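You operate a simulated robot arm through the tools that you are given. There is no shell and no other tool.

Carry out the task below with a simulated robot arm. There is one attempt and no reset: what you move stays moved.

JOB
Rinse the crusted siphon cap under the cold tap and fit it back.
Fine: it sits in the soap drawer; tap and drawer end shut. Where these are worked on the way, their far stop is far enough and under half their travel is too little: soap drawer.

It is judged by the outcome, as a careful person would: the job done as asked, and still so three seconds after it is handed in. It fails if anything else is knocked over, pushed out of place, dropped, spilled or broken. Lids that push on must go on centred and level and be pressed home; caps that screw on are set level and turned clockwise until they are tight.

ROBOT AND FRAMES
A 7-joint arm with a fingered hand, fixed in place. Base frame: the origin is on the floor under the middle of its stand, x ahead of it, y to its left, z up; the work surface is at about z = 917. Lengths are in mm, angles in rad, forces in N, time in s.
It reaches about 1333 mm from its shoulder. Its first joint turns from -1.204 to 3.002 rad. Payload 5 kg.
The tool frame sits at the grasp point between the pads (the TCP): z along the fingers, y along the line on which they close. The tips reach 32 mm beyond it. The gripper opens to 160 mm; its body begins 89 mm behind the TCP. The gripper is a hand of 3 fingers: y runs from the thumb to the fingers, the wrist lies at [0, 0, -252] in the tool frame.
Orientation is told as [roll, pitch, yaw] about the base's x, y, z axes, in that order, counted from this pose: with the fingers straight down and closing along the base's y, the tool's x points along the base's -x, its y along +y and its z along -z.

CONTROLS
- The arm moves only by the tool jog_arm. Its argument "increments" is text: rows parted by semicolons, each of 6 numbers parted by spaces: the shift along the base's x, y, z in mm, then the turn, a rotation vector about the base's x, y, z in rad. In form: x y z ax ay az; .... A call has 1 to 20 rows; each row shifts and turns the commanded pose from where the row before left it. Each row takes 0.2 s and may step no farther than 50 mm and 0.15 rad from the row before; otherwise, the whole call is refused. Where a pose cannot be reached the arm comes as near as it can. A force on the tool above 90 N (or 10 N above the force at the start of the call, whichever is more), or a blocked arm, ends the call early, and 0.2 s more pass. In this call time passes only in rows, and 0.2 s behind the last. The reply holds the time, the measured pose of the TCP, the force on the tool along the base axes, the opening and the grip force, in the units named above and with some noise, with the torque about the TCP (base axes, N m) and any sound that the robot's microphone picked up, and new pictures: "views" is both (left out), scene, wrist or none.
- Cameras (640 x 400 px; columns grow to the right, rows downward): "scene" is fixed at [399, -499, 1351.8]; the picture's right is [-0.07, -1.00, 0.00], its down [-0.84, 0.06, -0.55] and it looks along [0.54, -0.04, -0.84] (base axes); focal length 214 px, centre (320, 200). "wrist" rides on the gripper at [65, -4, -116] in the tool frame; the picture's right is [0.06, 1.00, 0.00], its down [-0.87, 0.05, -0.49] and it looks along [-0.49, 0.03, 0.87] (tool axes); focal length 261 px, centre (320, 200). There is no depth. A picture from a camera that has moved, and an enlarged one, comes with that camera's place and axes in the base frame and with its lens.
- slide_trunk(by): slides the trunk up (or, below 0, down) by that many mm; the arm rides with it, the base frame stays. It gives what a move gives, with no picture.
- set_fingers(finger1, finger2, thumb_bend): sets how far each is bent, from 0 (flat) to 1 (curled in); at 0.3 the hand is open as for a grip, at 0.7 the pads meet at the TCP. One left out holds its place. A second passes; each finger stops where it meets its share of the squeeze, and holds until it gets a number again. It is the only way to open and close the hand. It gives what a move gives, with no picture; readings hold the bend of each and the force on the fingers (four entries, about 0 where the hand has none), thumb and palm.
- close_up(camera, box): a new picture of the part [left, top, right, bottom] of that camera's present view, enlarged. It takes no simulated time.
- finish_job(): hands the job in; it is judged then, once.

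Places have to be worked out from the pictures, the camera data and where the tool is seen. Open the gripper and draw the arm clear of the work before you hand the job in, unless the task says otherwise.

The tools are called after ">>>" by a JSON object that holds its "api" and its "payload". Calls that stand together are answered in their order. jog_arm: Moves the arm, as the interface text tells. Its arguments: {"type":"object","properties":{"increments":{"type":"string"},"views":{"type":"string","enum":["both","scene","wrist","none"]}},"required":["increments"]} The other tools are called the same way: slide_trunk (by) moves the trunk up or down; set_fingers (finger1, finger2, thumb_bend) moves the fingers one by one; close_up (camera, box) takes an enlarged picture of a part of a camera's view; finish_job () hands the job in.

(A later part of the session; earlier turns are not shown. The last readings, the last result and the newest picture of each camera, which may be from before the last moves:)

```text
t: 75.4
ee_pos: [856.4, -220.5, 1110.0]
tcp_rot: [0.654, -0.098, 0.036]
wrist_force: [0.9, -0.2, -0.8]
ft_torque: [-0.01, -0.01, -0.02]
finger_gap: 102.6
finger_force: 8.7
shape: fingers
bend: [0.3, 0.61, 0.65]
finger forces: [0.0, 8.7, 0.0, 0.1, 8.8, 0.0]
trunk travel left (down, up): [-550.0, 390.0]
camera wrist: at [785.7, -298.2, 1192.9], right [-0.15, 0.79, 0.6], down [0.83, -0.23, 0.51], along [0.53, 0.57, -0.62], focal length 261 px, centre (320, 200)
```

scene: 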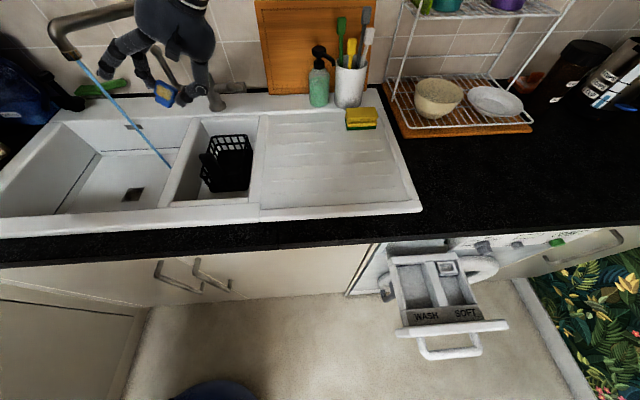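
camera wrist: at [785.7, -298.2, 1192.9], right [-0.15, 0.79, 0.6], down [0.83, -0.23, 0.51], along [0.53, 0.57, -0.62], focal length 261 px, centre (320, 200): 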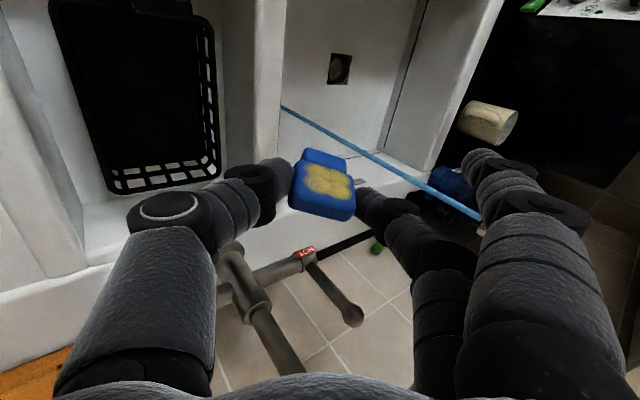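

In this pose the fingers would arch over the cap and block the stream. A better pose is the hand yawed a quarter turn so it leans in from the right with the crusted face turned up. I'll back off, undo the tilts, and yaw the hand in free space.

>>> {"api": "jog_arm", "payload": {"increments": "-15 -20 5 0 -0.12 0; -15 -20 5 0 -0.12 0; -15 -20 5 0 -0.11 0; -10 -15 5 -0.12 0 0; 0 0 0 -0.12 0 0; 0 0 0 -0.12 0 0; 0 0 0 -0.12 0 0; 0 0 0 -0.12 0 0; 0 0 0 0 0 -0.1428; 0 0 0 0 0 -0.1428; 0 0 0 0 0 -0.1428; 0 0 0 0 0 -0.1428; 0 0 0 0 0 -0.1428; 0 0 0 0 0 -0.1428; 0 0 0 0 0 -0.1428; 0 0 0 0 0 -0.1428; 0 0 0 0 0 -0.1428; 0 0 0 0 0 -0.1428; 0 0 0 0 0 -0.1428", "views": "both"}}

```text
t: 79.4
ee_pos: [763.3, -348.6, 1100.3]
tcp_rot: [0.01, -0.334, -1.274]
wrist_force: [0.0, -0.4, 0.0]
ft_torque: [-0.01, -0.01, 0.01]
finger_gap: 102.4
finger_force: 8.9
shape: fingers
bend: [0.3, 0.61, 0.65]
finger forces: [0.0, 8.8, 0.0, 0.0, 8.7, 0.0]
out of reach, approached as far as the arm can: row 17, 18, 19
trunk travel left (down, up): [-550.0, 390.0]
camera wrist: at [728.6, -255.8, 1187.5], right [0.94, 0.35, -0.01], down [0.24, -0.62, 0.75], along [0.26, -0.7, -0.66], focal length 261 px, centre (320, 200)
```

scene: 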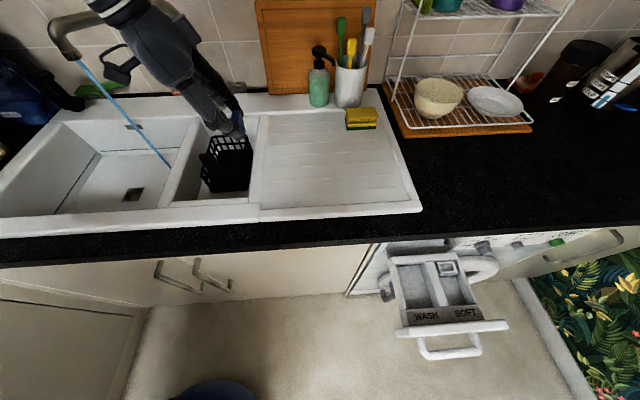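
wrist: 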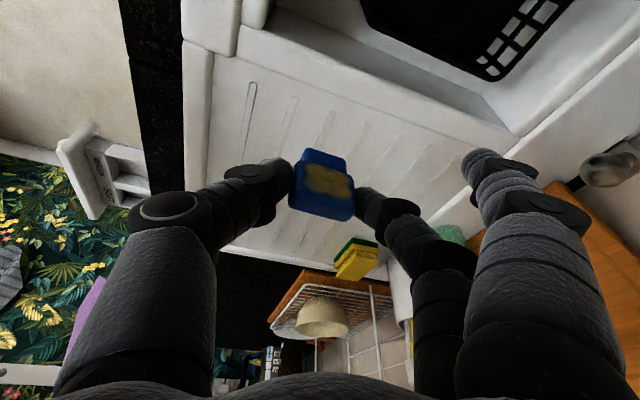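

The yaw is reached, though the arm is near a limit in this intermediate pose. I'll now lean the hand over to the right (about x), which also turns the crust upward.

>>> {"api": "jog_arm", "payload": {"increments": "0 0 0 0.1496 0 0; 0 0 0 0.1496 0 0; 0 0 0 0.1496 0 0; 0 0 0 0.1496 0 0", "views": "both"}}

```text
t: 80.4
ee_pos: [764.6, -349.1, 1099.8]
tcp_rot: [0.168, 0.233, -1.28]
wrist_force: [0.6, -0.8, -1.6]
ft_torque: [0.02, 0.02, 0.01]
finger_gap: 102.6
finger_force: 8.6
shape: fingers
bend: [0.3, 0.61, 0.65]
finger forces: [0.0, 8.7, 0.1, 0.1, 8.6, 0.0]
trunk travel left (down, up): [-550.0, 390.0]
camera wrist: at [730.6, -320.3, 1224.5], right [0.94, 0.3, 0.18], down [0.25, -0.93, 0.28], along [0.25, -0.22, -0.94], focal length 261 px, centre (320, 200)
```

scene: 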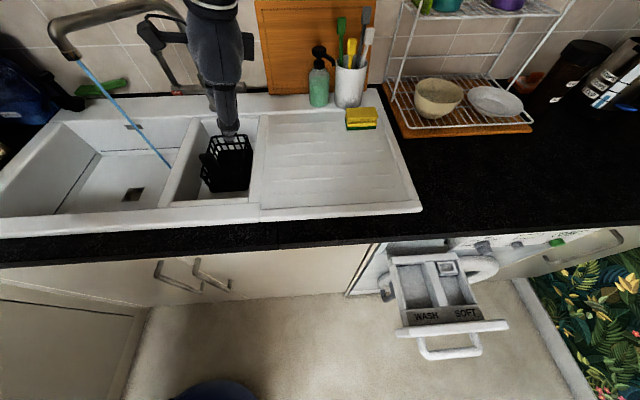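
wrist: 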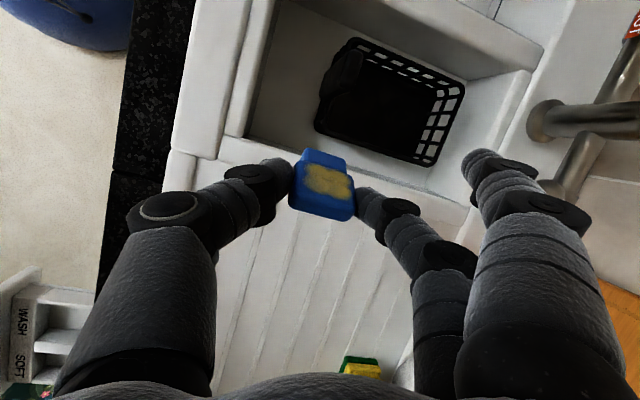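

The rotation is proceeding well. I'll complete the lean.

>>> {"api": "jog_arm", "payload": {"increments": "0 0 5 0.1496 0 0; 0 0 5 0.1496 0 0; 0 0 5 0.1496 0 0", "views": "both"}}

```text
t: 81.2
ee_pos: [764.3, -348.9, 1115.2]
tcp_rot: [0.326, 0.658, -1.211]
wrist_force: [0.7, -0.2, 0.1]
ft_torque: [0.05, 0.01, 0.01]
finger_gap: 102.3
finger_force: 8.5
shape: fingers
bend: [0.3, 0.61, 0.65]
finger forces: [0.1, 8.7, 0.0, 0.0, 8.7, 0.0]
trunk travel left (down, up): [-550.0, 390.0]
camera wrist: at [731.5, -377.5, 1240.4], right [0.94, 0.19, 0.29], down [0.25, -0.96, -0.15], along [0.25, 0.21, -0.94], focal length 261 px, centre (320, 200)
```

scene: 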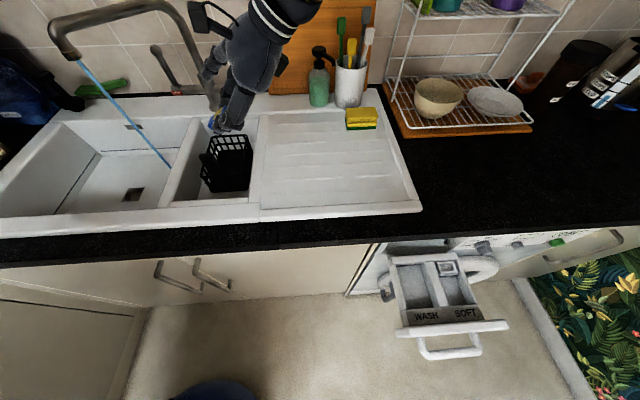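
wrist: 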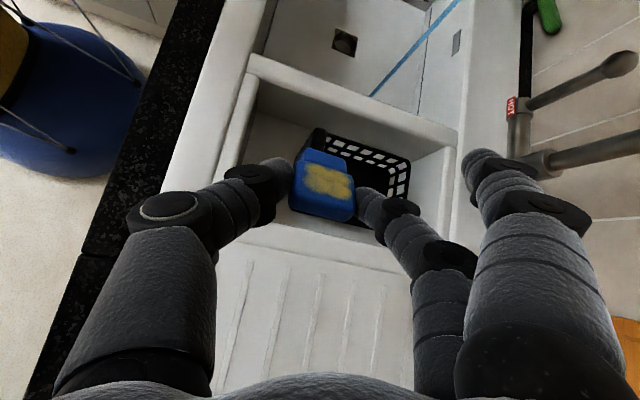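

The crusted face now points up, 60° above horizontal, with the thumb and fingers beside it and the palm leaning away to the right. The path above it is clear, so I'll bring the cap towards the stream, stopping just short to check.

>>> {"api": "jog_arm", "payload": {"increments": "12 30 -8 0 0 0; 12 30 -8 0 0 0; 12 30 -8 0 0 0; 12 30 -8 0 0 0; 12 30 -8 0 0 0; 12 30 -8 0 0 0; 12 30 -8 0 0 0; 12 29 -10 0 0 0; 10 10 -25 0 0 0; 10 5 -25 0 0 0", "views": "both"}}

```text
t: 83.4
ee_pos: [880.6, -94.0, 996.2]
tcp_rot: [0.323, 0.656, -1.215]
wrist_force: [0.0, 0.3, -1.0]
ft_torque: [0.01, 0.04, -0.02]
finger_gap: 102.6
finger_force: 8.1
shape: fingers
bend: [0.3, 0.61, 0.65]
finger forces: [0.0, 8.8, 0.1, 0.1, 8.8, 0.0]
trunk travel left (down, up): [-550.0, 390.0]
camera wrist: at [847.1, -122.1, 1122.1], right [0.94, 0.2, 0.29], down [0.24, -0.96, -0.15], along [0.25, 0.21, -0.95], focal length 261 px, centre (320, 200)
```

scene: 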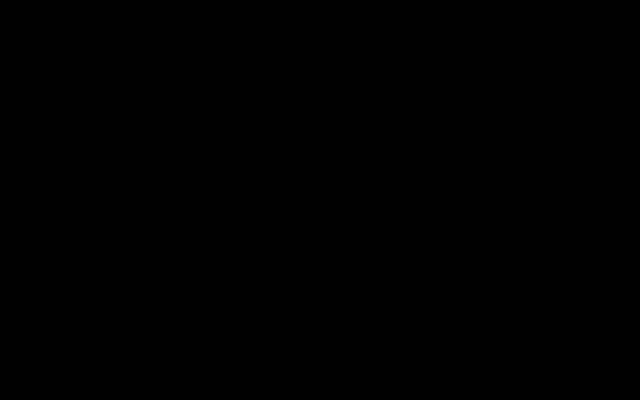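
wrist: 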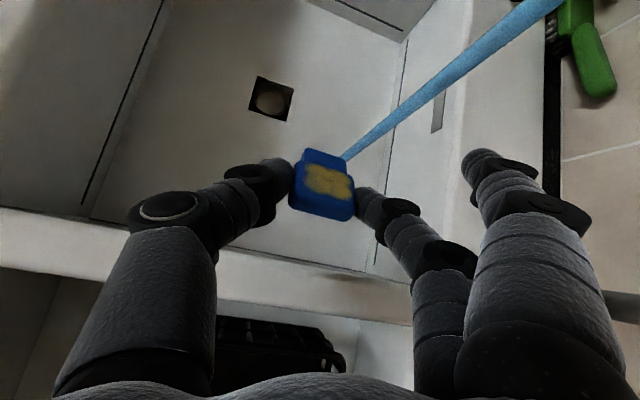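

The stream is visible just beyond the cap, at about (921.5, -26). I'll bring the crust's centre under it.

>>> {"api": "jog_arm", "payload": {"increments": "12 18 -4 0 0 0; 12 18 -4 0 0 0; 12 19 -3 0 0 0", "views": "wrist"}}

>>> {"api": "close_up", "payload": {"camera": "wrist", "box": [240, 100, 440, 240]}}

```text
t: 84.2
ee_pos: [916.8, -37.7, 986.9]
tcp_rot: [0.323, 0.656, -1.216]
wrist_force: [-0.2, 0.5, -0.8]
ft_torque: [-0.01, 0.04, 0.02]
finger_gap: 102.4
finger_force: 8.9
shape: fingers
bend: [0.3, 0.61, 0.65]
finger forces: [0.0, 8.6, 0.1, 0.1, 8.8, 0.1]
trunk travel left (down, up): [-550.0, 390.0]
camera wrist: at [883.7, -66.4, 1111.3], right [0.94, 0.19, 0.29], down [0.24, -0.96, -0.15], along [0.25, 0.21, -0.95], focal length 261 px, centre (320, 200)
```

wrist: 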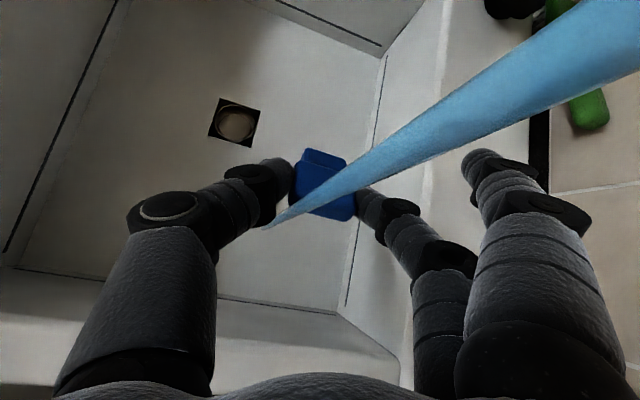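

```text
2.86 times, centred on (340, 170) of wrist
camera zoom: at [883.7, -66.4, 1111.3], right [0.94, 0.19, 0.29], down [0.24, -0.96, -0.15], along [0.25, 0.21, -0.95], focal length 745 px, centre (263, 286)
```

zoom: 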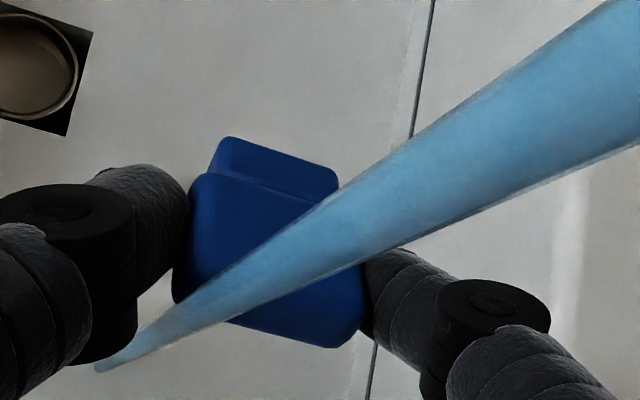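

The crust has already washed off and the face is clean blue. I'll hold it under the stream a little longer to rinse it thoroughly.

>>> {"api": "jog_arm", "payload": {"increments": "0 0 0 0 0 0; 2 0 0 0 0 0; 0 2 0 0 0 0; -2 0 0 0 0 0; -2 0 0 0 0 0; 0 -2 0 0 0 0; 0 -2 0 0 0 0; 2 0 0 0 0 0; 0 2 0 0 0 0; 0 0 0 0 0 0; 0 0 0 0 0 0; 0 0 0 0 0 0; 0 0 0 0 0 0; 0 0 0 0 0 0; 0 0 0 0 0 0", "views": "wrist"}}

```text
t: 87.4
ee_pos: [916.4, -39.4, 987.2]
tcp_rot: [0.323, 0.657, -1.214]
wrist_force: [0.1, 0.2, -0.1]
ft_torque: [-0.01, -0.01, -0.02]
finger_gap: 102.5
finger_force: 9.2
shape: fingers
bend: [0.3, 0.61, 0.65]
finger forces: [0.0, 8.7, 0.1, 0.0, 8.7, 0.0]
trunk travel left (down, up): [-550.0, 390.0]
camera wrist: at [882.2, -67.8, 1112.9], right [0.94, 0.2, 0.29], down [0.25, -0.96, -0.15], along [0.25, 0.21, -0.95], focal length 261 px, centre (320, 200)
```

wrist: 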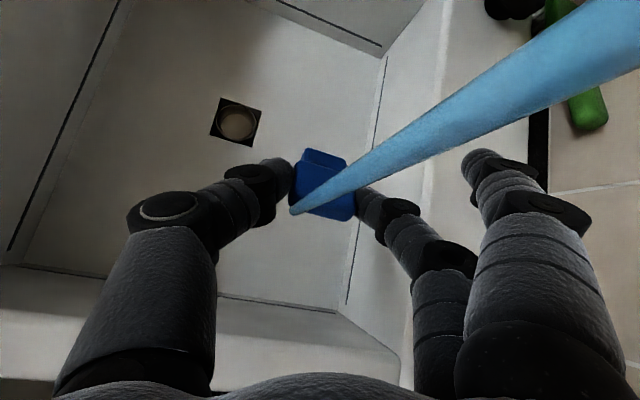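

Rinsed. I'll withdraw from the stream along the way I came and return to the free space where I turned the hand.

>>> {"api": "jog_arm", "payload": {"increments": "-12 -18 4 0 0 0; -12 -18 4 0 0 0; -12 -19 3 0 0 0; -10 -5 25 0 0 0; -10 -10 25 0 0 0; -12 -30 8 0 0 0; -12 -30 8 0 0 0; -12 -30 8 0 0 0; -12 -30 8 0 0 0; -12 -30 8 0 0 0; -12 -30 8 0 0 0; -12 -30 8 0 0 0; -12 -29 10 0 0 0", "views": "both"}}

>>> {"api": "close_up", "payload": {"camera": "wrist", "box": [240, 100, 440, 240]}}

```text
t: 90.2
ee_pos: [764.2, -346.1, 1113.5]
tcp_rot: [0.324, 0.657, -1.213]
wrist_force: [0.3, -0.8, -0.2]
ft_torque: [-0.01, 0.0, -0.01]
finger_gap: 102.4
finger_force: 8.5
shape: fingers
bend: [0.3, 0.61, 0.65]
finger forces: [0.0, 8.6, 0.0, 0.0, 8.8, 0.0]
trunk travel left (down, up): [-550.0, 390.0]
camera wrist: at [730.6, -375.1, 1239.4], right [0.94, 0.2, 0.29], down [0.25, -0.96, -0.15], along [0.25, 0.21, -0.95], focal length 261 px, centre (320, 200)
```

scene: 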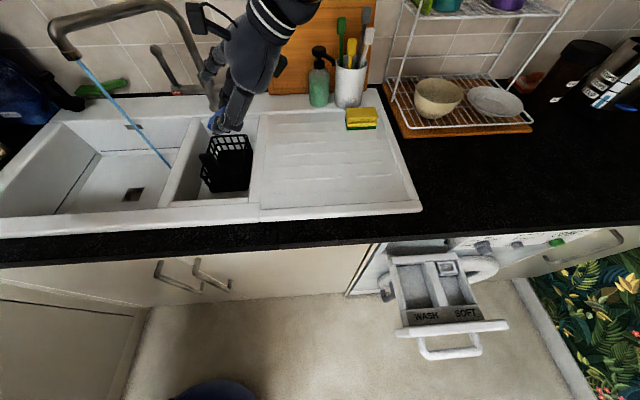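
wrist: 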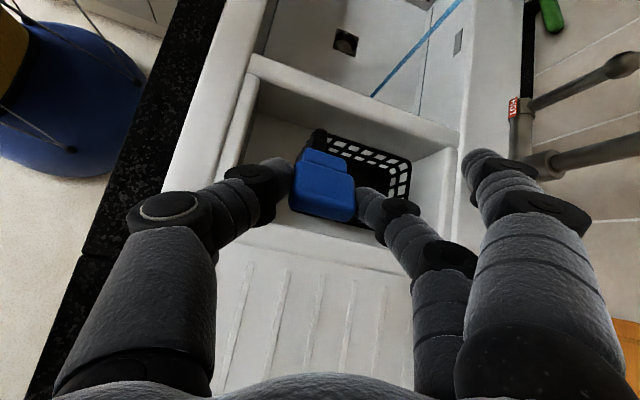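

```text
2.86 times, centred on (340, 170) of wrist
camera zoom: at [730.6, -375.1, 1239.4], right [0.94, 0.2, 0.29], down [0.25, -0.96, -0.15], along [0.25, 0.21, -0.95], focal length 745 px, centre (263, 286)
```

zoom: 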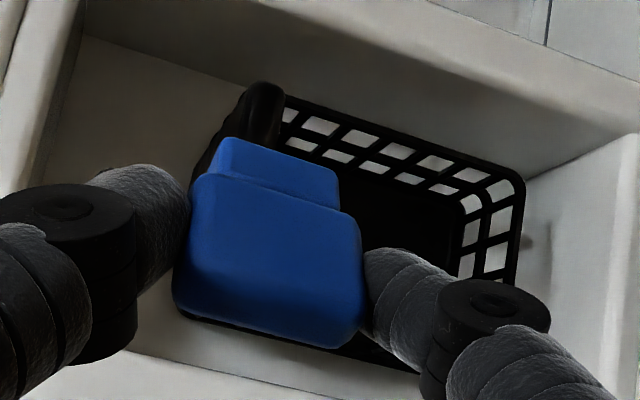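

The cap is clean. I'll undo the lean and yaw to return to the grasp orientation.

>>> {"api": "jog_arm", "payload": {"increments": "0 0 0 -0.1496 0 0; 0 0 0 -0.1496 0 0; 0 0 0 -0.1496 0 0; 0 0 0 -0.1496 0 0; 0 0 0 -0.1496 0 0; 0 0 0 -0.1496 0 0; 0 0 0 -0.1494 0 0; 0 0 0 0 0 0.1428; 0 0 0 0 0 0.1428; 0 0 0 0 0 0.1428; 0 0 0 0 0 0.1428; 0 0 0 0 0 0.1428; 0 0 0 0 0 0.1428; 0 0 0 0 0 0.1428; 0 0 0 0 0 0.1428; 0 0 0 0 0 0.1428; 0 0 0 0 0 0.1428; 0 0 0 0 0 0.1428", "views": "both"}}

```text
t: 94.0
ee_pos: [755.5, -357.0, 1109.0]
tcp_rot: [-0.001, -0.345, 0.302]
wrist_force: [-0.6, 0.0, 0.1]
ft_torque: [0.01, -0.02, 0.03]
finger_gap: 102.3
finger_force: 9.3
shape: fingers
bend: [0.3, 0.61, 0.65]
finger forces: [0.0, 8.7, 0.0, 0.0, 8.7, 0.0]
out of reach, approached as far as the arm can: row 7
trunk travel left (down, up): [-550.0, 390.0]
camera wrist: at [661.0, -390.9, 1195.4], right [-0.35, 0.94, -0.02], down [0.61, 0.25, 0.76], along [0.71, 0.25, -0.65], focal length 261 px, centre (320, 200)
```

scene: 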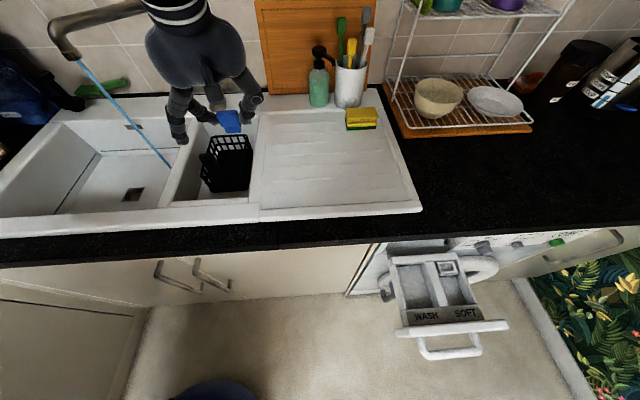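
wrist: 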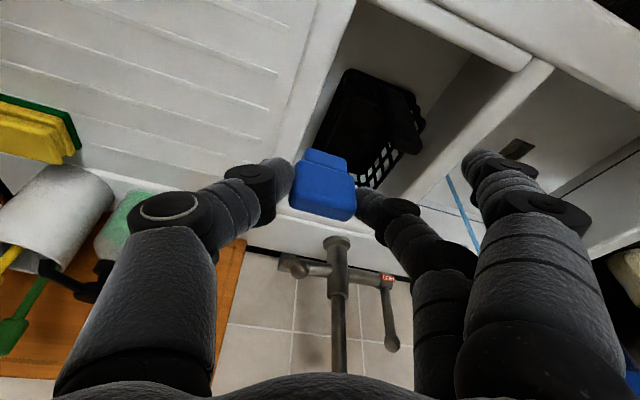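

The orientation matches the grasp pose. I'll compare the cap's place in the grip with the close-up taken at extraction.

>>> {"api": "close_up", "payload": {"camera": "wrist", "box": [220, 90, 420, 230]}}

>>> {"api": "jog_arm", "payload": {"increments": "-15 -32 8 0 0 0; -15 -32 8 0 0 0; -15 -32 8 0 0 0; -15 -32 0 0 0 0; -15 -32 0 0 0 0; -15 -32 0 0 0 0; -15 -32 0 0 0 0; -15 -32 0 0 0 0; -15 -32 0 0 0 0; -15 -32 0 0 0 0; -15 -32 0 0 0 0; -15 -32 0 0 0 0; -15 -32 0 0 0 0; -17 -32 0 0 0 0; -22 -32 0 0 0 0; -17 -10 -10 0 0 0", "views": "both"}}

```text
2.86 times, centred on (320, 160) of wrist
camera zoom: at [661.0, -390.9, 1195.4], right [-0.35, 0.94, -0.02], down [0.61, 0.25, 0.76], along [0.71, 0.25, -0.65], focal length 745 px, centre (320, 314)
```

zoom: 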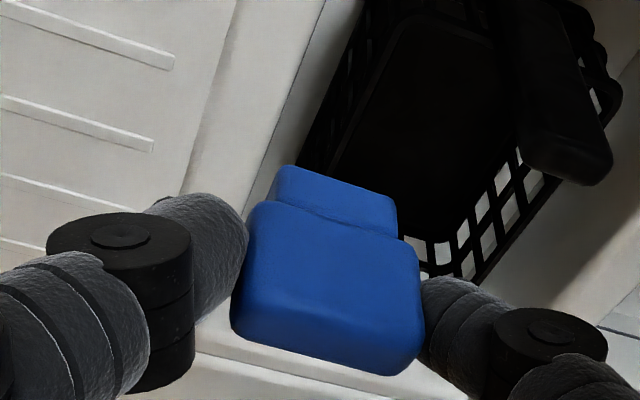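

```text
t: 97.4
ee_pos: [505.9, -845.1, 1124.5]
tcp_rot: [-0.002, -0.345, 0.299]
wrist_force: [-0.8, -0.5, 0.7]
ft_torque: [0.02, -0.03, -0.01]
finger_gap: 102.4
finger_force: 9.4
shape: fingers
bend: [0.3, 0.61, 0.65]
finger forces: [0.0, 8.7, 0.0, 0.1, 8.7, 0.1]
trunk travel left (down, up): [-550.0, 390.0]
camera wrist: at [410.9, -879.3, 1209.2], right [-0.35, 0.94, -0.02], down [0.61, 0.24, 0.76], along [0.71, 0.25, -0.65], focal length 261 px, centre (320, 200)
```

scene: 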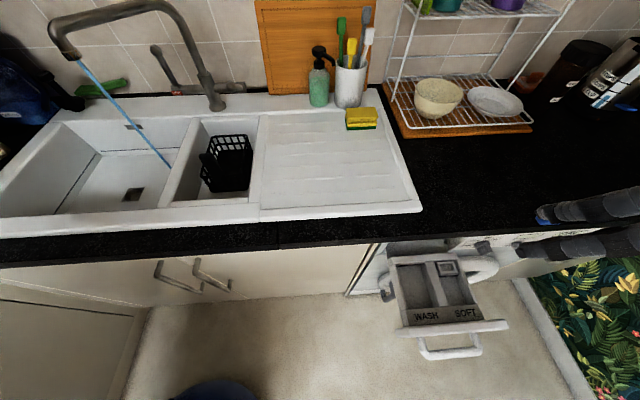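
wrist: 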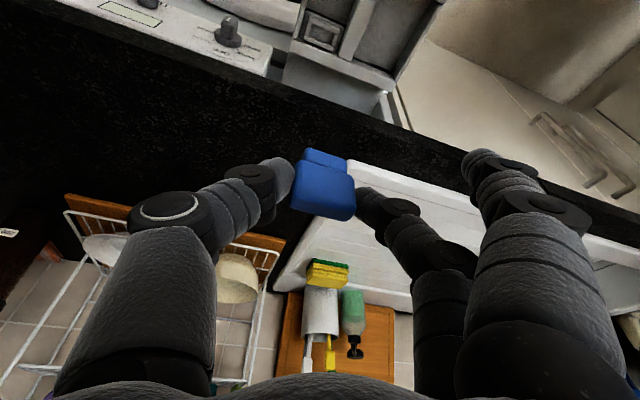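

The cap sits in the grip exactly as when extracted, within about 1 mm. I'll descend to the same checkpoint above the socket (519, -845.5, 902) and compare pictures.

>>> {"api": "jog_arm", "payload": {"increments": "2 0 -40 0 0 0; 2 0 -40 0 0 0; 2 0 -40 0 0 0; 2 0 -40 0 0 0; 3 0 -35 0 0 0; 2 0 -27 0 0 0", "views": "wrist"}}

>>> {"api": "close_up", "payload": {"camera": "wrist", "box": [220, 90, 420, 230]}}

>>> {"api": "close_up", "payload": {"camera": "scene", "box": [400, 220, 500, 290]}}

```text
t: 98.8
ee_pos: [518.1, -847.2, 901.9]
tcp_rot: [-0.004, -0.345, 0.298]
wrist_force: [-0.3, -0.6, -0.3]
ft_torque: [0.01, 0.01, -0.04]
finger_gap: 102.8
finger_force: 8.5
shape: fingers
bend: [0.3, 0.61, 0.65]
finger forces: [0.0, 8.7, 0.0, 0.1, 8.7, 0.0]
trunk travel left (down, up): [-550.0, 390.0]
camera wrist: at [424.0, -881.0, 987.8], right [-0.35, 0.94, -0.02], down [0.61, 0.24, 0.76], along [0.71, 0.25, -0.65], focal length 261 px, centre (320, 200)
```

wrist: 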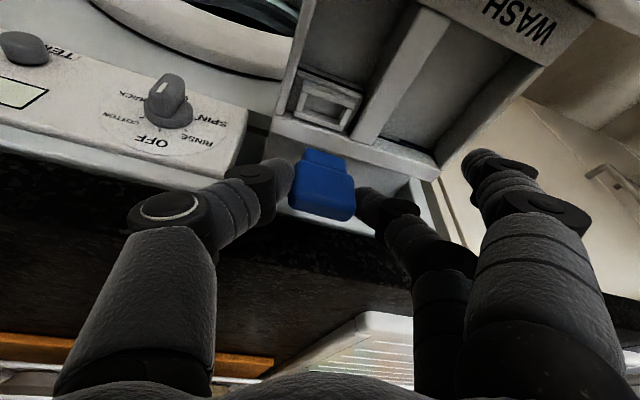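

```text
2.86 times, centred on (320, 160) of wrist
camera zoom: at [424.0, -881.0, 987.8], right [-0.35, 0.94, -0.02], down [0.61, 0.24, 0.76], along [0.71, 0.25, -0.65], focal length 745 px, centre (320, 314)
```

zoom: 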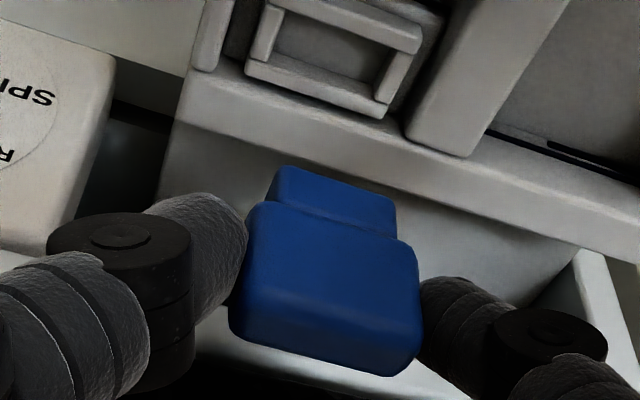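

```text
5.71 times, centred on (450, 255) of scene
camera zoom: at [399.0, -499.0, 1351.8], right [-0.07, -1.0, 0.0], down [-0.84, 0.06, -0.55], along [0.54, -0.04, -0.84], focal length 1226 px, centre (-423, -114)
```

zoom: 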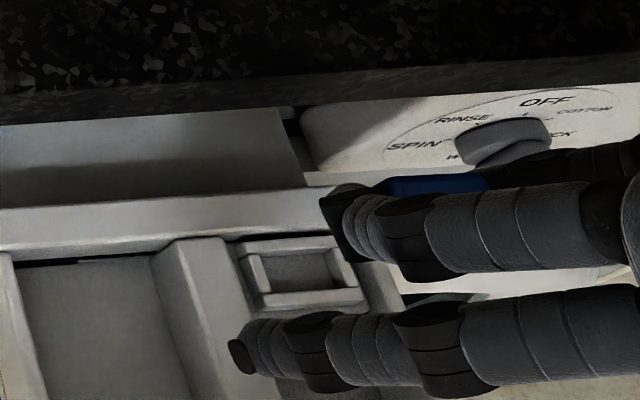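

Compared with the extraction picture, the socket appears about 2 mm further right in the view, so the hand is about 2 mm too far toward -y. I'll correct that and descend to just above insertion.

>>> {"api": "jog_arm", "payload": {"increments": "-0.5 1.7 0 0 0 0; 0 0 -14 0 0 0; 0 0 -14 0 0 0; 0 0 -14 0 0 0; 0 0 -10 0 0 0", "views": "none"}}

>>> {"api": "close_up", "payload": {"camera": "wrist", "box": [220, 90, 420, 230]}}

>>> {"api": "close_up", "payload": {"camera": "scene", "box": [400, 230, 500, 300]}}

```text
t: 100.0
ee_pos: [518.9, -843.4, 848.7]
tcp_rot: [-0.005, -0.346, 0.298]
wrist_force: [-0.1, 0.8, -1.2]
ft_torque: [-0.02, 0.02, 0.04]
finger_gap: 102.2
finger_force: 8.5
shape: fingers
bend: [0.3, 0.61, 0.65]
finger forces: [0.0, 8.6, 0.0, 0.0, 8.7, 0.0]
trunk travel left (down, up): [-550.0, 390.0]
```

```text
2.86 times, centred on (320, 160) of wrist
camera zoom: at [423.0, -877.9, 935.4], right [-0.35, 0.94, -0.02], down [0.61, 0.24, 0.76], along [0.71, 0.25, -0.65], focal length 745 px, centre (320, 314)
```

zoom: 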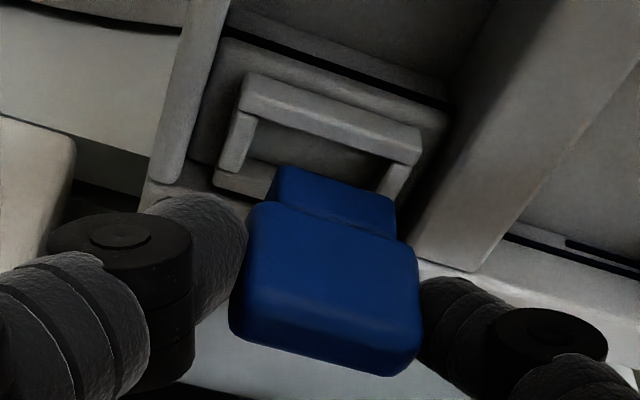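

```text
5.71 times, centred on (450, 265) of scene
camera zoom: at [399.0, -499.0, 1351.8], right [-0.07, -1.0, 0.0], down [-0.84, 0.06, -0.55], along [0.54, -0.04, -0.84], focal length 1226 px, centre (-423, -171)
```

zoom: 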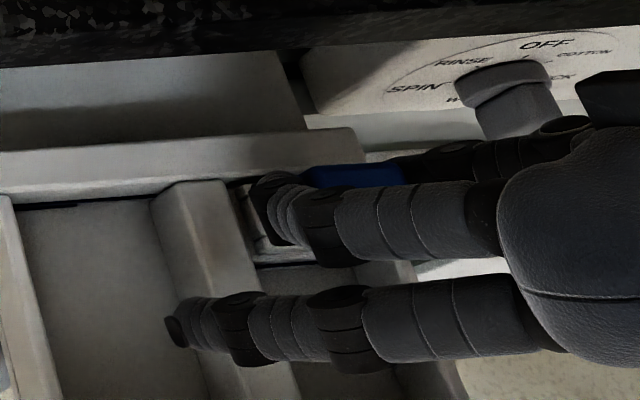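

The rim now appears about 2 mm left of where it was at extraction, so the hand overshot slightly in y (the reading agrees: -843.4 against -845.5). I'll correct it by -2 mm and recheck.

>>> {"api": "jog_arm", "payload": {"increments": "0 -2 0 0 0 0; 0 0 0 0 0 0", "views": "none"}}

>>> {"api": "close_up", "payload": {"camera": "wrist", "box": [220, 90, 420, 230]}}

```text
t: 100.6
ee_pos: [517.8, -845.9, 849.4]
tcp_rot: [-0.005, -0.346, 0.297]
wrist_force: [0.0, 0.2, 0.0]
ft_torque: [-0.01, -0.02, 0.0]
finger_gap: 102.5
finger_force: 9.1
shape: fingers
bend: [0.3, 0.61, 0.65]
finger forces: [0.0, 8.7, 0.0, 0.0, 8.7, 0.0]
trunk travel left (down, up): [-550.0, 390.0]
```

```text
2.86 times, centred on (320, 160) of wrist
camera zoom: at [423.0, -880.0, 935.0], right [-0.35, 0.94, -0.02], down [0.61, 0.24, 0.76], along [0.71, 0.25, -0.65], focal length 745 px, centre (320, 314)
```

zoom: 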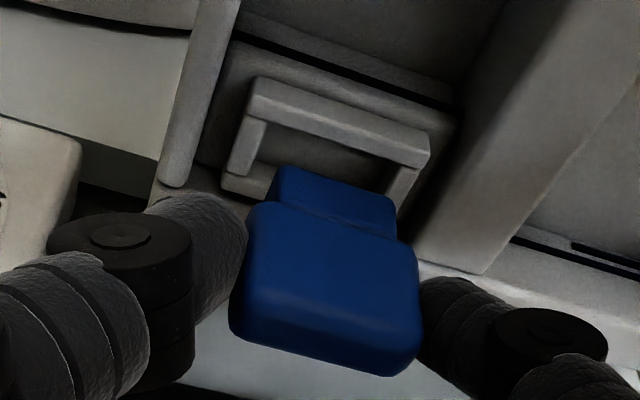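

The alignment is now within about 1 mm. I'll insert slowly, watching the force.

>>> {"api": "jog_arm", "payload": {"increments": "0.3 0.7 -4 0 0 0; 0 0 -4 0 0 0; 0 0 -3 0 0 0", "views": "none"}}

>>> {"api": "close_up", "payload": {"camera": "wrist", "box": [220, 90, 420, 230]}}

```text
t: 101.4
ee_pos: [518.3, -845.7, 837.8]
tcp_rot: [-0.003, -0.344, 0.299]
wrist_force: [-0.2, -0.5, -0.6]
ft_torque: [0.0, 0.05, 0.04]
finger_gap: 102.4
finger_force: 8.7
shape: fingers
bend: [0.3, 0.61, 0.65]
finger forces: [0.0, 8.7, 0.0, 0.0, 8.7, 0.1]
trunk travel left (down, up): [-550.0, 390.0]
```

```text
2.86 times, centred on (320, 160) of wrist
camera zoom: at [422.5, -879.3, 923.3], right [-0.35, 0.94, -0.02], down [0.61, 0.24, 0.76], along [0.71, 0.25, -0.65], focal length 745 px, centre (320, 314)
```

zoom: 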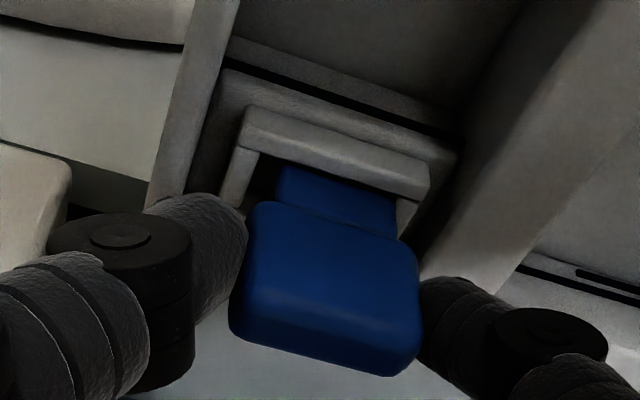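

This matches the extraction picture and the neck is entering the rim with no resistance. I'll continue down to the seated height.

>>> {"api": "jog_arm", "payload": {"increments": "0 0 -3 0 0 0; 0 0 -3 0 0 0; 0 0 -2 0 0 0", "views": "none"}}

>>> {"api": "close_up", "payload": {"camera": "wrist", "box": [220, 90, 420, 230]}}

```text
t: 102.2
ee_pos: [519.5, -845.8, 829.7]
tcp_rot: [-0.002, -0.346, 0.3]
wrist_force: [0.1, -0.2, 2.1]
ft_torque: [0.01, -0.05, 0.0]
finger_gap: 102.4
finger_force: 9.3
shape: fingers
bend: [0.3, 0.61, 0.65]
finger forces: [0.0, 9.1, 0.1, 0.0, 9.4, 0.0]
trunk travel left (down, up): [-550.0, 390.0]
```

```text
2.86 times, centred on (320, 160) of wrist
camera zoom: at [423.3, -879.6, 916.4], right [-0.35, 0.94, -0.02], down [0.61, 0.24, 0.76], along [0.72, 0.25, -0.65], focal length 745 px, centre (320, 314)
```

zoom: 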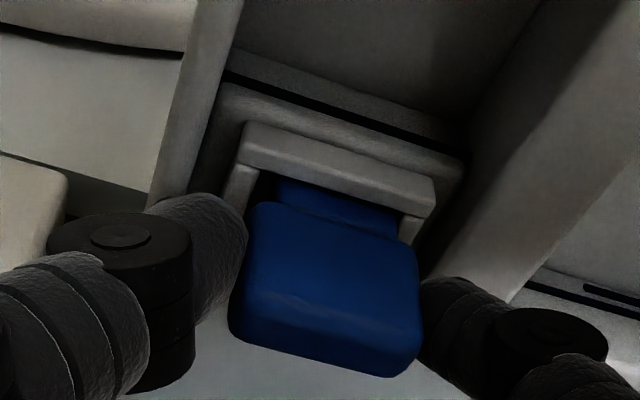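

Contact begins at z≈829.7, the original seated height. I'll press down a bit further in small steps to drive it home.

>>> {"api": "jog_arm", "payload": {"increments": "0 0 -1.5 0 0 0; 0 0 -1.5 0 0 0; 0 0 0 0 0 0", "views": "none"}}

>>> {"api": "close_up", "payload": {"camera": "wrist", "box": [220, 90, 420, 230]}}

```text
t: 103.0
ee_pos: [518.3, -845.1, 828.8]
tcp_rot: [-0.007, -0.345, 0.297]
wrist_force: [0.4, -1.8, 14.6]
ft_torque: [0.0, -0.23, -0.03]
finger_gap: 102.4
finger_force: 11.7
shape: fingers
bend: [0.3, 0.62, 0.66]
finger forces: [0.0, 10.3, 0.0, 0.1, 12.3, 0.0]
trunk travel left (down, up): [-550.0, 390.0]
```

```text
2.86 times, centred on (320, 160) of wrist
camera zoom: at [422.8, -879.4, 914.9], right [-0.35, 0.94, -0.03], down [0.61, 0.25, 0.76], along [0.72, 0.25, -0.65], focal length 745 px, centre (320, 314)
```

zoom: 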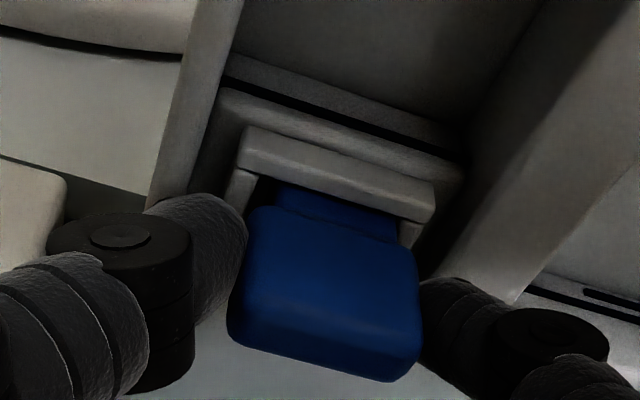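

The cap resists with about 15 N while the hand stays put, so it appears to be on its stop. I'll press slightly firmer while gripped, then compare with the original seated picture.

>>> {"api": "jog_arm", "payload": {"increments": "0 0 -1.5 0 0 0; 0 0 0 0 0 0", "views": "none"}}

>>> {"api": "close_up", "payload": {"camera": "wrist", "box": [260, 120, 380, 240]}}

```text
t: 103.6
ee_pos: [518.4, -846.4, 825.9]
tcp_rot: [-0.006, -0.347, 0.295]
wrist_force: [0.0, -3.8, 16.8]
ft_torque: [-0.48, -0.23, -0.07]
finger_gap: 101.6
finger_force: 13.6
shape: fingers
bend: [0.3, 0.63, 0.67]
finger forces: [0.0, 7.2, 0.0, 0.0, 20.7, 0.0]
trunk travel left (down, up): [-550.0, 390.0]
```

```text
3.33 times, centred on (320, 180) of wrist
camera zoom: at [423.0, -879.2, 913.1], right [-0.35, 0.94, -0.03], down [0.61, 0.25, 0.76], along [0.72, 0.25, -0.65], focal length 869 px, centre (320, 267)
```

zoom: 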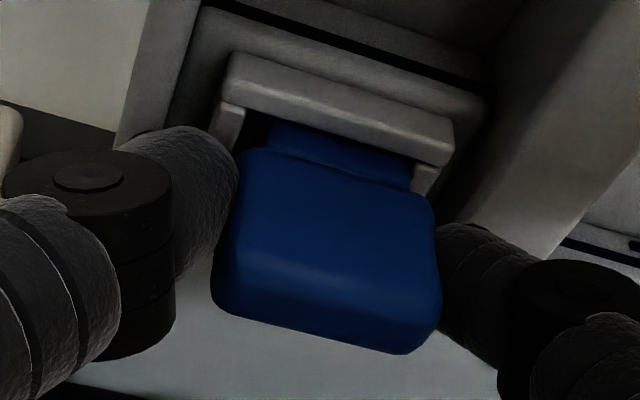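

The thumb is starting to bear elsewhere, so I'll stop pressing this way and release the cap. Then I'll press it from above with the closed fingertips.

>>> {"api": "set_fingers", "payload": {"finger2": 0.48, "thumb_bend": 0.48}}

>>> {"api": "close_up", "payload": {"camera": "wrist", "box": [220, 90, 420, 230]}}

```text
t: 104.6
ee_pos: [517.9, -844.2, 825.6]
tcp_rot: [-0.003, -0.345, 0.299]
wrist_force: [0.2, 0.4, -0.3]
ft_torque: [-0.02, -0.02, -0.01]
finger_gap: 131.1
finger_force: 0.1
shape: fingers
bend: [0.3, 0.48, 0.48]
finger forces: [0.0, 0.0, 0.0, 0.0, 0.0, 0.0]
trunk travel left (down, up): [-550.0, 390.0]
```

```text
2.86 times, centred on (320, 160) of wrist
camera zoom: at [423.2, -879.3, 911.7], right [-0.35, 0.94, -0.02], down [0.61, 0.24, 0.76], along [0.71, 0.25, -0.65], focal length 745 px, centre (320, 314)
```

zoom: 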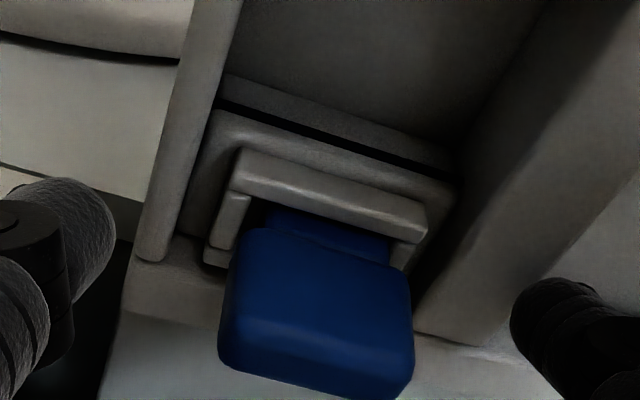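

Released; the cap stays in the socket. I'll raise the hand, take a comparison look, and then press with the thumb tip on the head's centre.

>>> {"api": "jog_arm", "payload": {"increments": "0 0 15 0 0 0; 0 0 20 0 0 0; 0 0 25 0 0 0; -10 1 18 0 0 -0.1; -15 1 0 0 0 -0.1; -15 1 0 0 0 -0.1", "views": "wrist"}}

>>> {"api": "close_up", "payload": {"camera": "wrist", "box": [240, 70, 400, 170]}}

>>> {"api": "close_up", "payload": {"camera": "scene", "box": [425, 245, 485, 290]}}

```text
t: 106.0
ee_pos: [479.6, -839.5, 905.4]
tcp_rot: [-0.003, -0.347, 0.0]
wrist_force: [0.0, 0.2, 0.0]
ft_torque: [0.0, 0.01, 0.0]
finger_gap: 131.6
finger_force: 0.0
shape: fingers
bend: [0.3, 0.48, 0.48]
finger forces: [0.0, 0.0, 0.0, 0.0, 0.1, 0.0]
trunk travel left (down, up): [-550.0, 390.0]
camera wrist: at [378.1, -844.4, 991.0], right [-0.05, 1.0, -0.02], down [0.65, 0.05, 0.76], along [0.76, 0.03, -0.65], focal length 261 px, centre (320, 200)
```

wrist: 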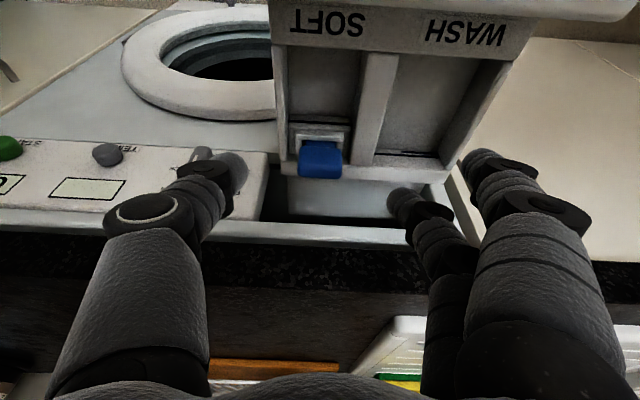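

```text
4.00 times, centred on (320, 120) of wrist
camera zoom: at [378.1, -844.4, 991.0], right [-0.05, 1.0, -0.02], down [0.65, 0.05, 0.76], along [0.76, 0.03, -0.65], focal length 1043 px, centre (320, 520)
```

zoom: 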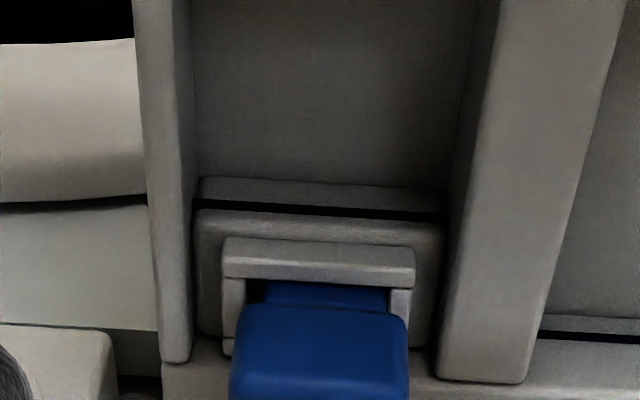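

```text
8.89 times, centred on (455, 268) of scene
camera zoom: at [399.0, -499.0, 1351.8], right [-0.07, -1.0, 0.0], down [-0.84, 0.06, -0.55], along [0.54, -0.04, -0.84], focal length 1906 px, centre (-880, -400)
```

zoom: 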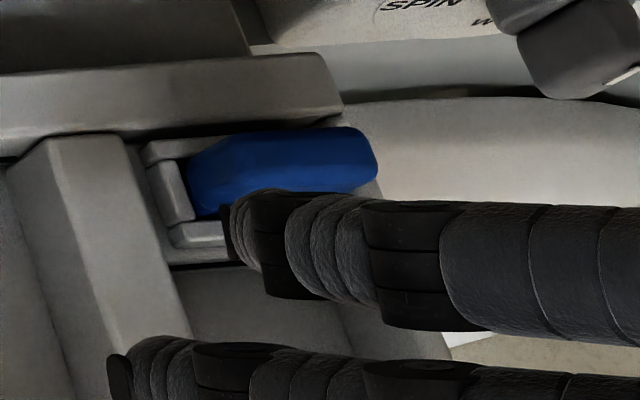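

The cap sits at the original depth but seems about 1 mm toward +y of centre. I'll zoom in tightly to check whether it is level.

>>> {"api": "close_up", "payload": {"camera": "wrist", "box": [280, 120, 360, 190]}}

>>> {"api": "close_up", "payload": {"camera": "scene", "box": [430, 250, 470, 280]}}

```text
5.71 times, centred on (320, 155) of wrist
camera zoom: at [378.1, -844.4, 991.0], right [-0.05, 1.0, -0.02], down [0.65, 0.05, 0.76], along [0.76, 0.03, -0.65], focal length 1489 px, centre (320, 457)
```

zoom: 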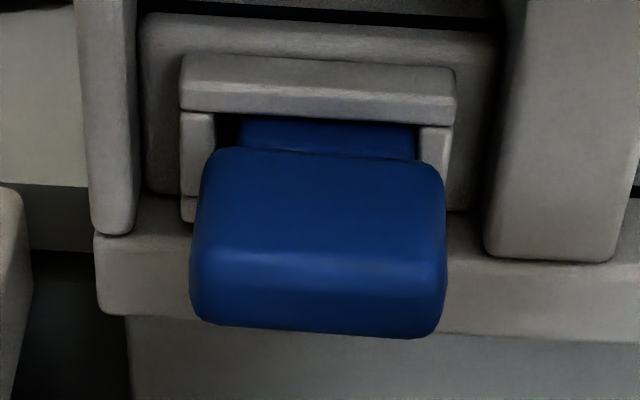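

```text
13.33 times, centred on (450, 265) of scene
camera zoom: at [399.0, -499.0, 1351.8], right [-0.07, -1.0, 0.0], down [-0.84, 0.06, -0.55], along [0.54, -0.04, -0.84], focal length 2860 px, centre (-1413, -667)
```

zoom: 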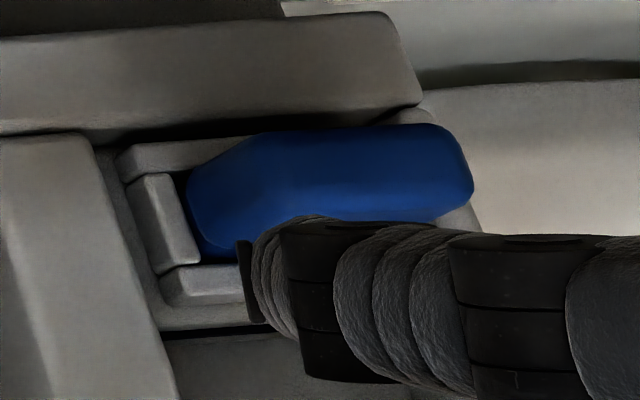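

The cap is level, at least as deep as before, but about 1 mm off-centre toward +y. That matches my inserting at y=-845.8 where the original seated grip read -847. I'll re-grip it there, nudge it to centre and release.

>>> {"api": "jog_arm", "payload": {"increments": "15 -2 -10 0 0 0.1; 15 -2 -15 0 0 0.1; 10 -2 -18 0 0 0.1; 0 0 0 0 0 0", "views": "wrist"}}

>>> {"api": "close_up", "payload": {"camera": "wrist", "box": [220, 90, 420, 230]}}

```text
t: 107.0
ee_pos: [519.9, -848.9, 862.1]
tcp_rot: [-0.003, -0.347, 0.298]
wrist_force: [0.3, 0.5, 0.6]
ft_torque: [0.0, -0.01, -0.02]
finger_gap: 131.5
finger_force: 0.0
shape: fingers
bend: [0.3, 0.48, 0.48]
finger forces: [0.0, 0.0, 0.0, 0.0, 0.0, 0.0]
trunk travel left (down, up): [-550.0, 390.0]
camera wrist: at [424.9, -882.9, 947.6], right [-0.35, 0.94, -0.02], down [0.61, 0.25, 0.76], along [0.71, 0.25, -0.65], focal length 261 px, centre (320, 200)
```

wrist: 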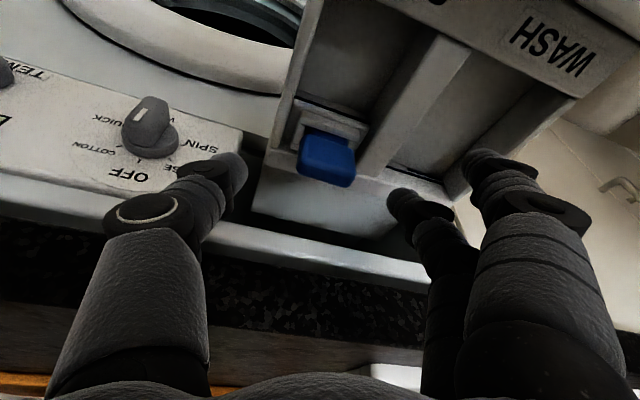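

```text
2.86 times, centred on (320, 160) of wrist
camera zoom: at [424.9, -882.9, 947.6], right [-0.35, 0.94, -0.02], down [0.61, 0.25, 0.76], along [0.71, 0.25, -0.65], focal length 745 px, centre (320, 314)
```

zoom: 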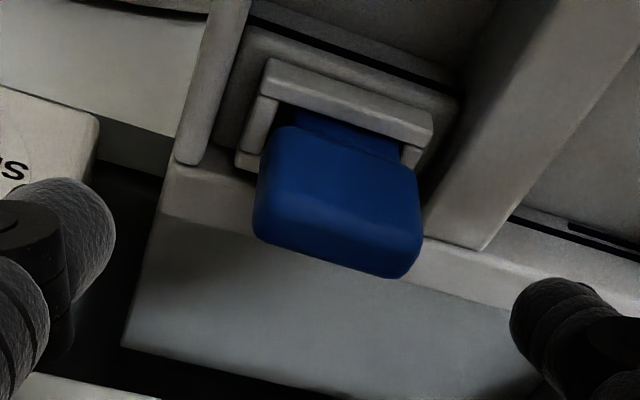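

I'm above the cap at y=-848.9; the target is y≈-847. I'll adjust and descend around the head.

>>> {"api": "jog_arm", "payload": {"increments": "0.5 1.8 -11 0 0 0; 0 0 -11 0 0 0; 0 0 -10 0 0 0; 0 0 0 0 0 0", "views": "none"}}

>>> {"api": "jog_arm", "payload": {"increments": "0 0 0 0 0 0", "views": "none"}}

```text
t: 108.0
ee_pos: [519.7, -847.6, 828.2]
tcp_rot: [-0.003, -0.345, 0.298]
wrist_force: [0.6, 0.4, -0.2]
ft_torque: [0.02, 0.01, 0.02]
finger_gap: 131.7
finger_force: 0.1
shape: fingers
bend: [0.3, 0.48, 0.48]
finger forces: [0.0, 0.0, 0.1, 0.0, 0.0, 0.0]
trunk travel left (down, up): [-550.0, 390.0]
```

```text
t: 108.4
ee_pos: [520.9, -845.8, 827.4]
tcp_rot: [-0.005, -0.345, 0.299]
wrist_force: [-0.2, -1.1, 0.8]
ft_torque: [-0.01, -0.01, 0.0]
finger_gap: 131.6
finger_force: 0.1
shape: fingers
bend: [0.3, 0.48, 0.48]
finger forces: [0.0, 0.1, 0.0, 0.0, 0.0, 0.0]
trunk travel left (down, up): [-550.0, 390.0]
```

Averaged over the noise I'm at about (520.3, -846.7, 828). I'll shift half a millimetre more and up 1.5 mm, then close the thumb and finger2.

>>> {"api": "jog_arm", "payload": {"increments": "0 -0.6 1.5 0 0 0", "views": "none"}}

>>> {"api": "set_fingers", "payload": {"finger2": 0.66, "thumb_bend": 0.66}}

>>> {"api": "close_up", "payload": {"camera": "wrist", "box": [260, 120, 380, 240]}}

```text
t: 108.8
ee_pos: [519.5, -846.7, 829.5]
tcp_rot: [-0.004, -0.347, 0.298]
wrist_force: [-0.4, -0.8, -0.6]
ft_torque: [-0.03, 0.02, 0.02]
finger_gap: 131.5
finger_force: 0.0
shape: fingers
bend: [0.3, 0.48, 0.48]
finger forces: [0.1, 0.0, 0.1, 0.1, 0.1, 0.0]
trunk travel left (down, up): [-550.0, 390.0]
```

```text
t: 109.8
ee_pos: [520.2, -847.6, 829.4]
tcp_rot: [-0.002, -0.345, 0.3]
wrist_force: [0.7, -2.5, -1.6]
ft_torque: [-0.04, -0.04, -0.03]
finger_gap: 103.7
finger_force: 6.6
shape: fingers
bend: [0.3, 0.61, 0.64]
finger forces: [0.0, 6.1, 0.1, 0.1, 6.9, 0.1]
trunk travel left (down, up): [-550.0, 390.0]
```

```text
3.33 times, centred on (320, 180) of wrist
camera zoom: at [424.6, -880.9, 915.9], right [-0.35, 0.94, -0.02], down [0.61, 0.24, 0.76], along [0.71, 0.25, -0.65], focal length 869 px, centre (320, 267)
```

zoom: 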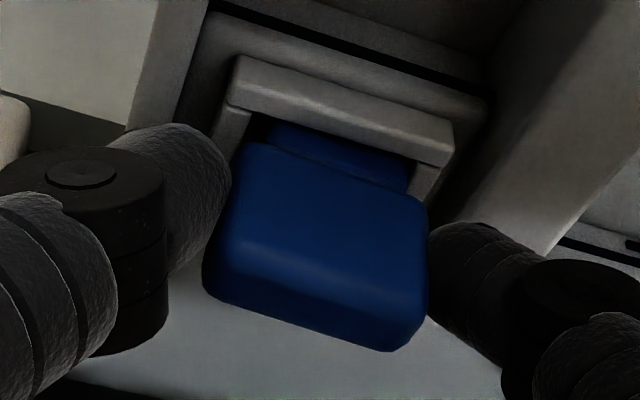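

The y-force of -2.5 N shows the cap bearing on the +y post. I'll ease the hand toward -y in small steps and watch that force to find the middle of the play.

>>> {"api": "jog_arm", "payload": {"increments": "0 -0.8 0 0 0 0; 0 0 0 0 0 0", "views": "none"}}

>>> {"api": "jog_arm", "payload": {"increments": "0 -0.8 0 0 0 0; 0 0 0 0 0 0", "views": "none"}}

>>> {"api": "jog_arm", "payload": {"increments": "0 -0.8 0 0 0 0; 0 0 0 0 0 0", "views": "none"}}

>>> {"api": "close_up", "payload": {"camera": "wrist", "box": [260, 120, 380, 240]}}

```text
t: 110.4
ee_pos: [520.5, -847.3, 828.6]
tcp_rot: [-0.003, -0.346, 0.3]
wrist_force: [0.1, 1.7, -0.6]
ft_torque: [0.06, 0.01, 0.03]
finger_gap: 103.4
finger_force: 6.5
shape: fingers
bend: [0.3, 0.61, 0.64]
finger forces: [0.0, 6.8, 0.0, 0.0, 5.7, 0.0]
trunk travel left (down, up): [-550.0, 390.0]
```

```text
t: 111.0
ee_pos: [520.2, -848.9, 829.5]
tcp_rot: [-0.003, -0.346, 0.299]
wrist_force: [1.0, 2.3, -0.1]
ft_torque: [0.1, 0.02, 0.08]
finger_gap: 102.8
finger_force: 6.4
shape: fingers
bend: [0.3, 0.61, 0.64]
finger forces: [0.0, 7.4, 0.1, 0.1, 5.3, 0.0]
trunk travel left (down, up): [-550.0, 390.0]
```

```text
t: 111.6
ee_pos: [519.8, -848.6, 830.0]
tcp_rot: [-0.002, -0.346, 0.299]
wrist_force: [0.4, 3.1, 0.1]
ft_torque: [0.14, -0.02, 0.03]
finger_gap: 102.5
finger_force: 6.3
shape: fingers
bend: [0.3, 0.61, 0.64]
finger forces: [0.0, 7.8, 0.1, 0.0, 4.7, 0.1]
trunk travel left (down, up): [-550.0, 390.0]
```

```text
3.33 times, centred on (320, 180) of wrist
camera zoom: at [424.8, -882.7, 915.7], right [-0.35, 0.94, -0.02], down [0.61, 0.24, 0.76], along [0.71, 0.25, -0.65], focal length 869 px, centre (320, 267)
```

zoom: 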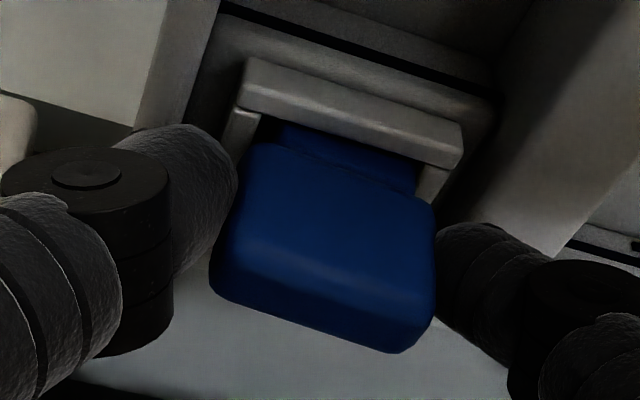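

The y-force flips sign within less than 1 mm, so the socket holds the cap with little play. I'll move back to the neutral point and press down lightly again before releasing.

>>> {"api": "jog_arm", "payload": {"increments": "0 1.7 0 0 0 0; 0 0 -1 0 0 0; 0 0 -1 0 0 0; 0 0 0 0 0 0", "views": "none"}}

```text
t: 112.6
ee_pos: [519.1, -848.2, 828.7]
tcp_rot: [-0.004, -0.346, 0.297]
wrist_force: [0.9, -0.2, 7.1]
ft_torque: [0.03, -0.13, 0.02]
finger_gap: 102.5
finger_force: 7.3
shape: fingers
bend: [0.3, 0.61, 0.64]
finger forces: [0.0, 7.6, 0.0, 0.0, 7.1, 0.1]
trunk travel left (down, up): [-550.0, 390.0]
```

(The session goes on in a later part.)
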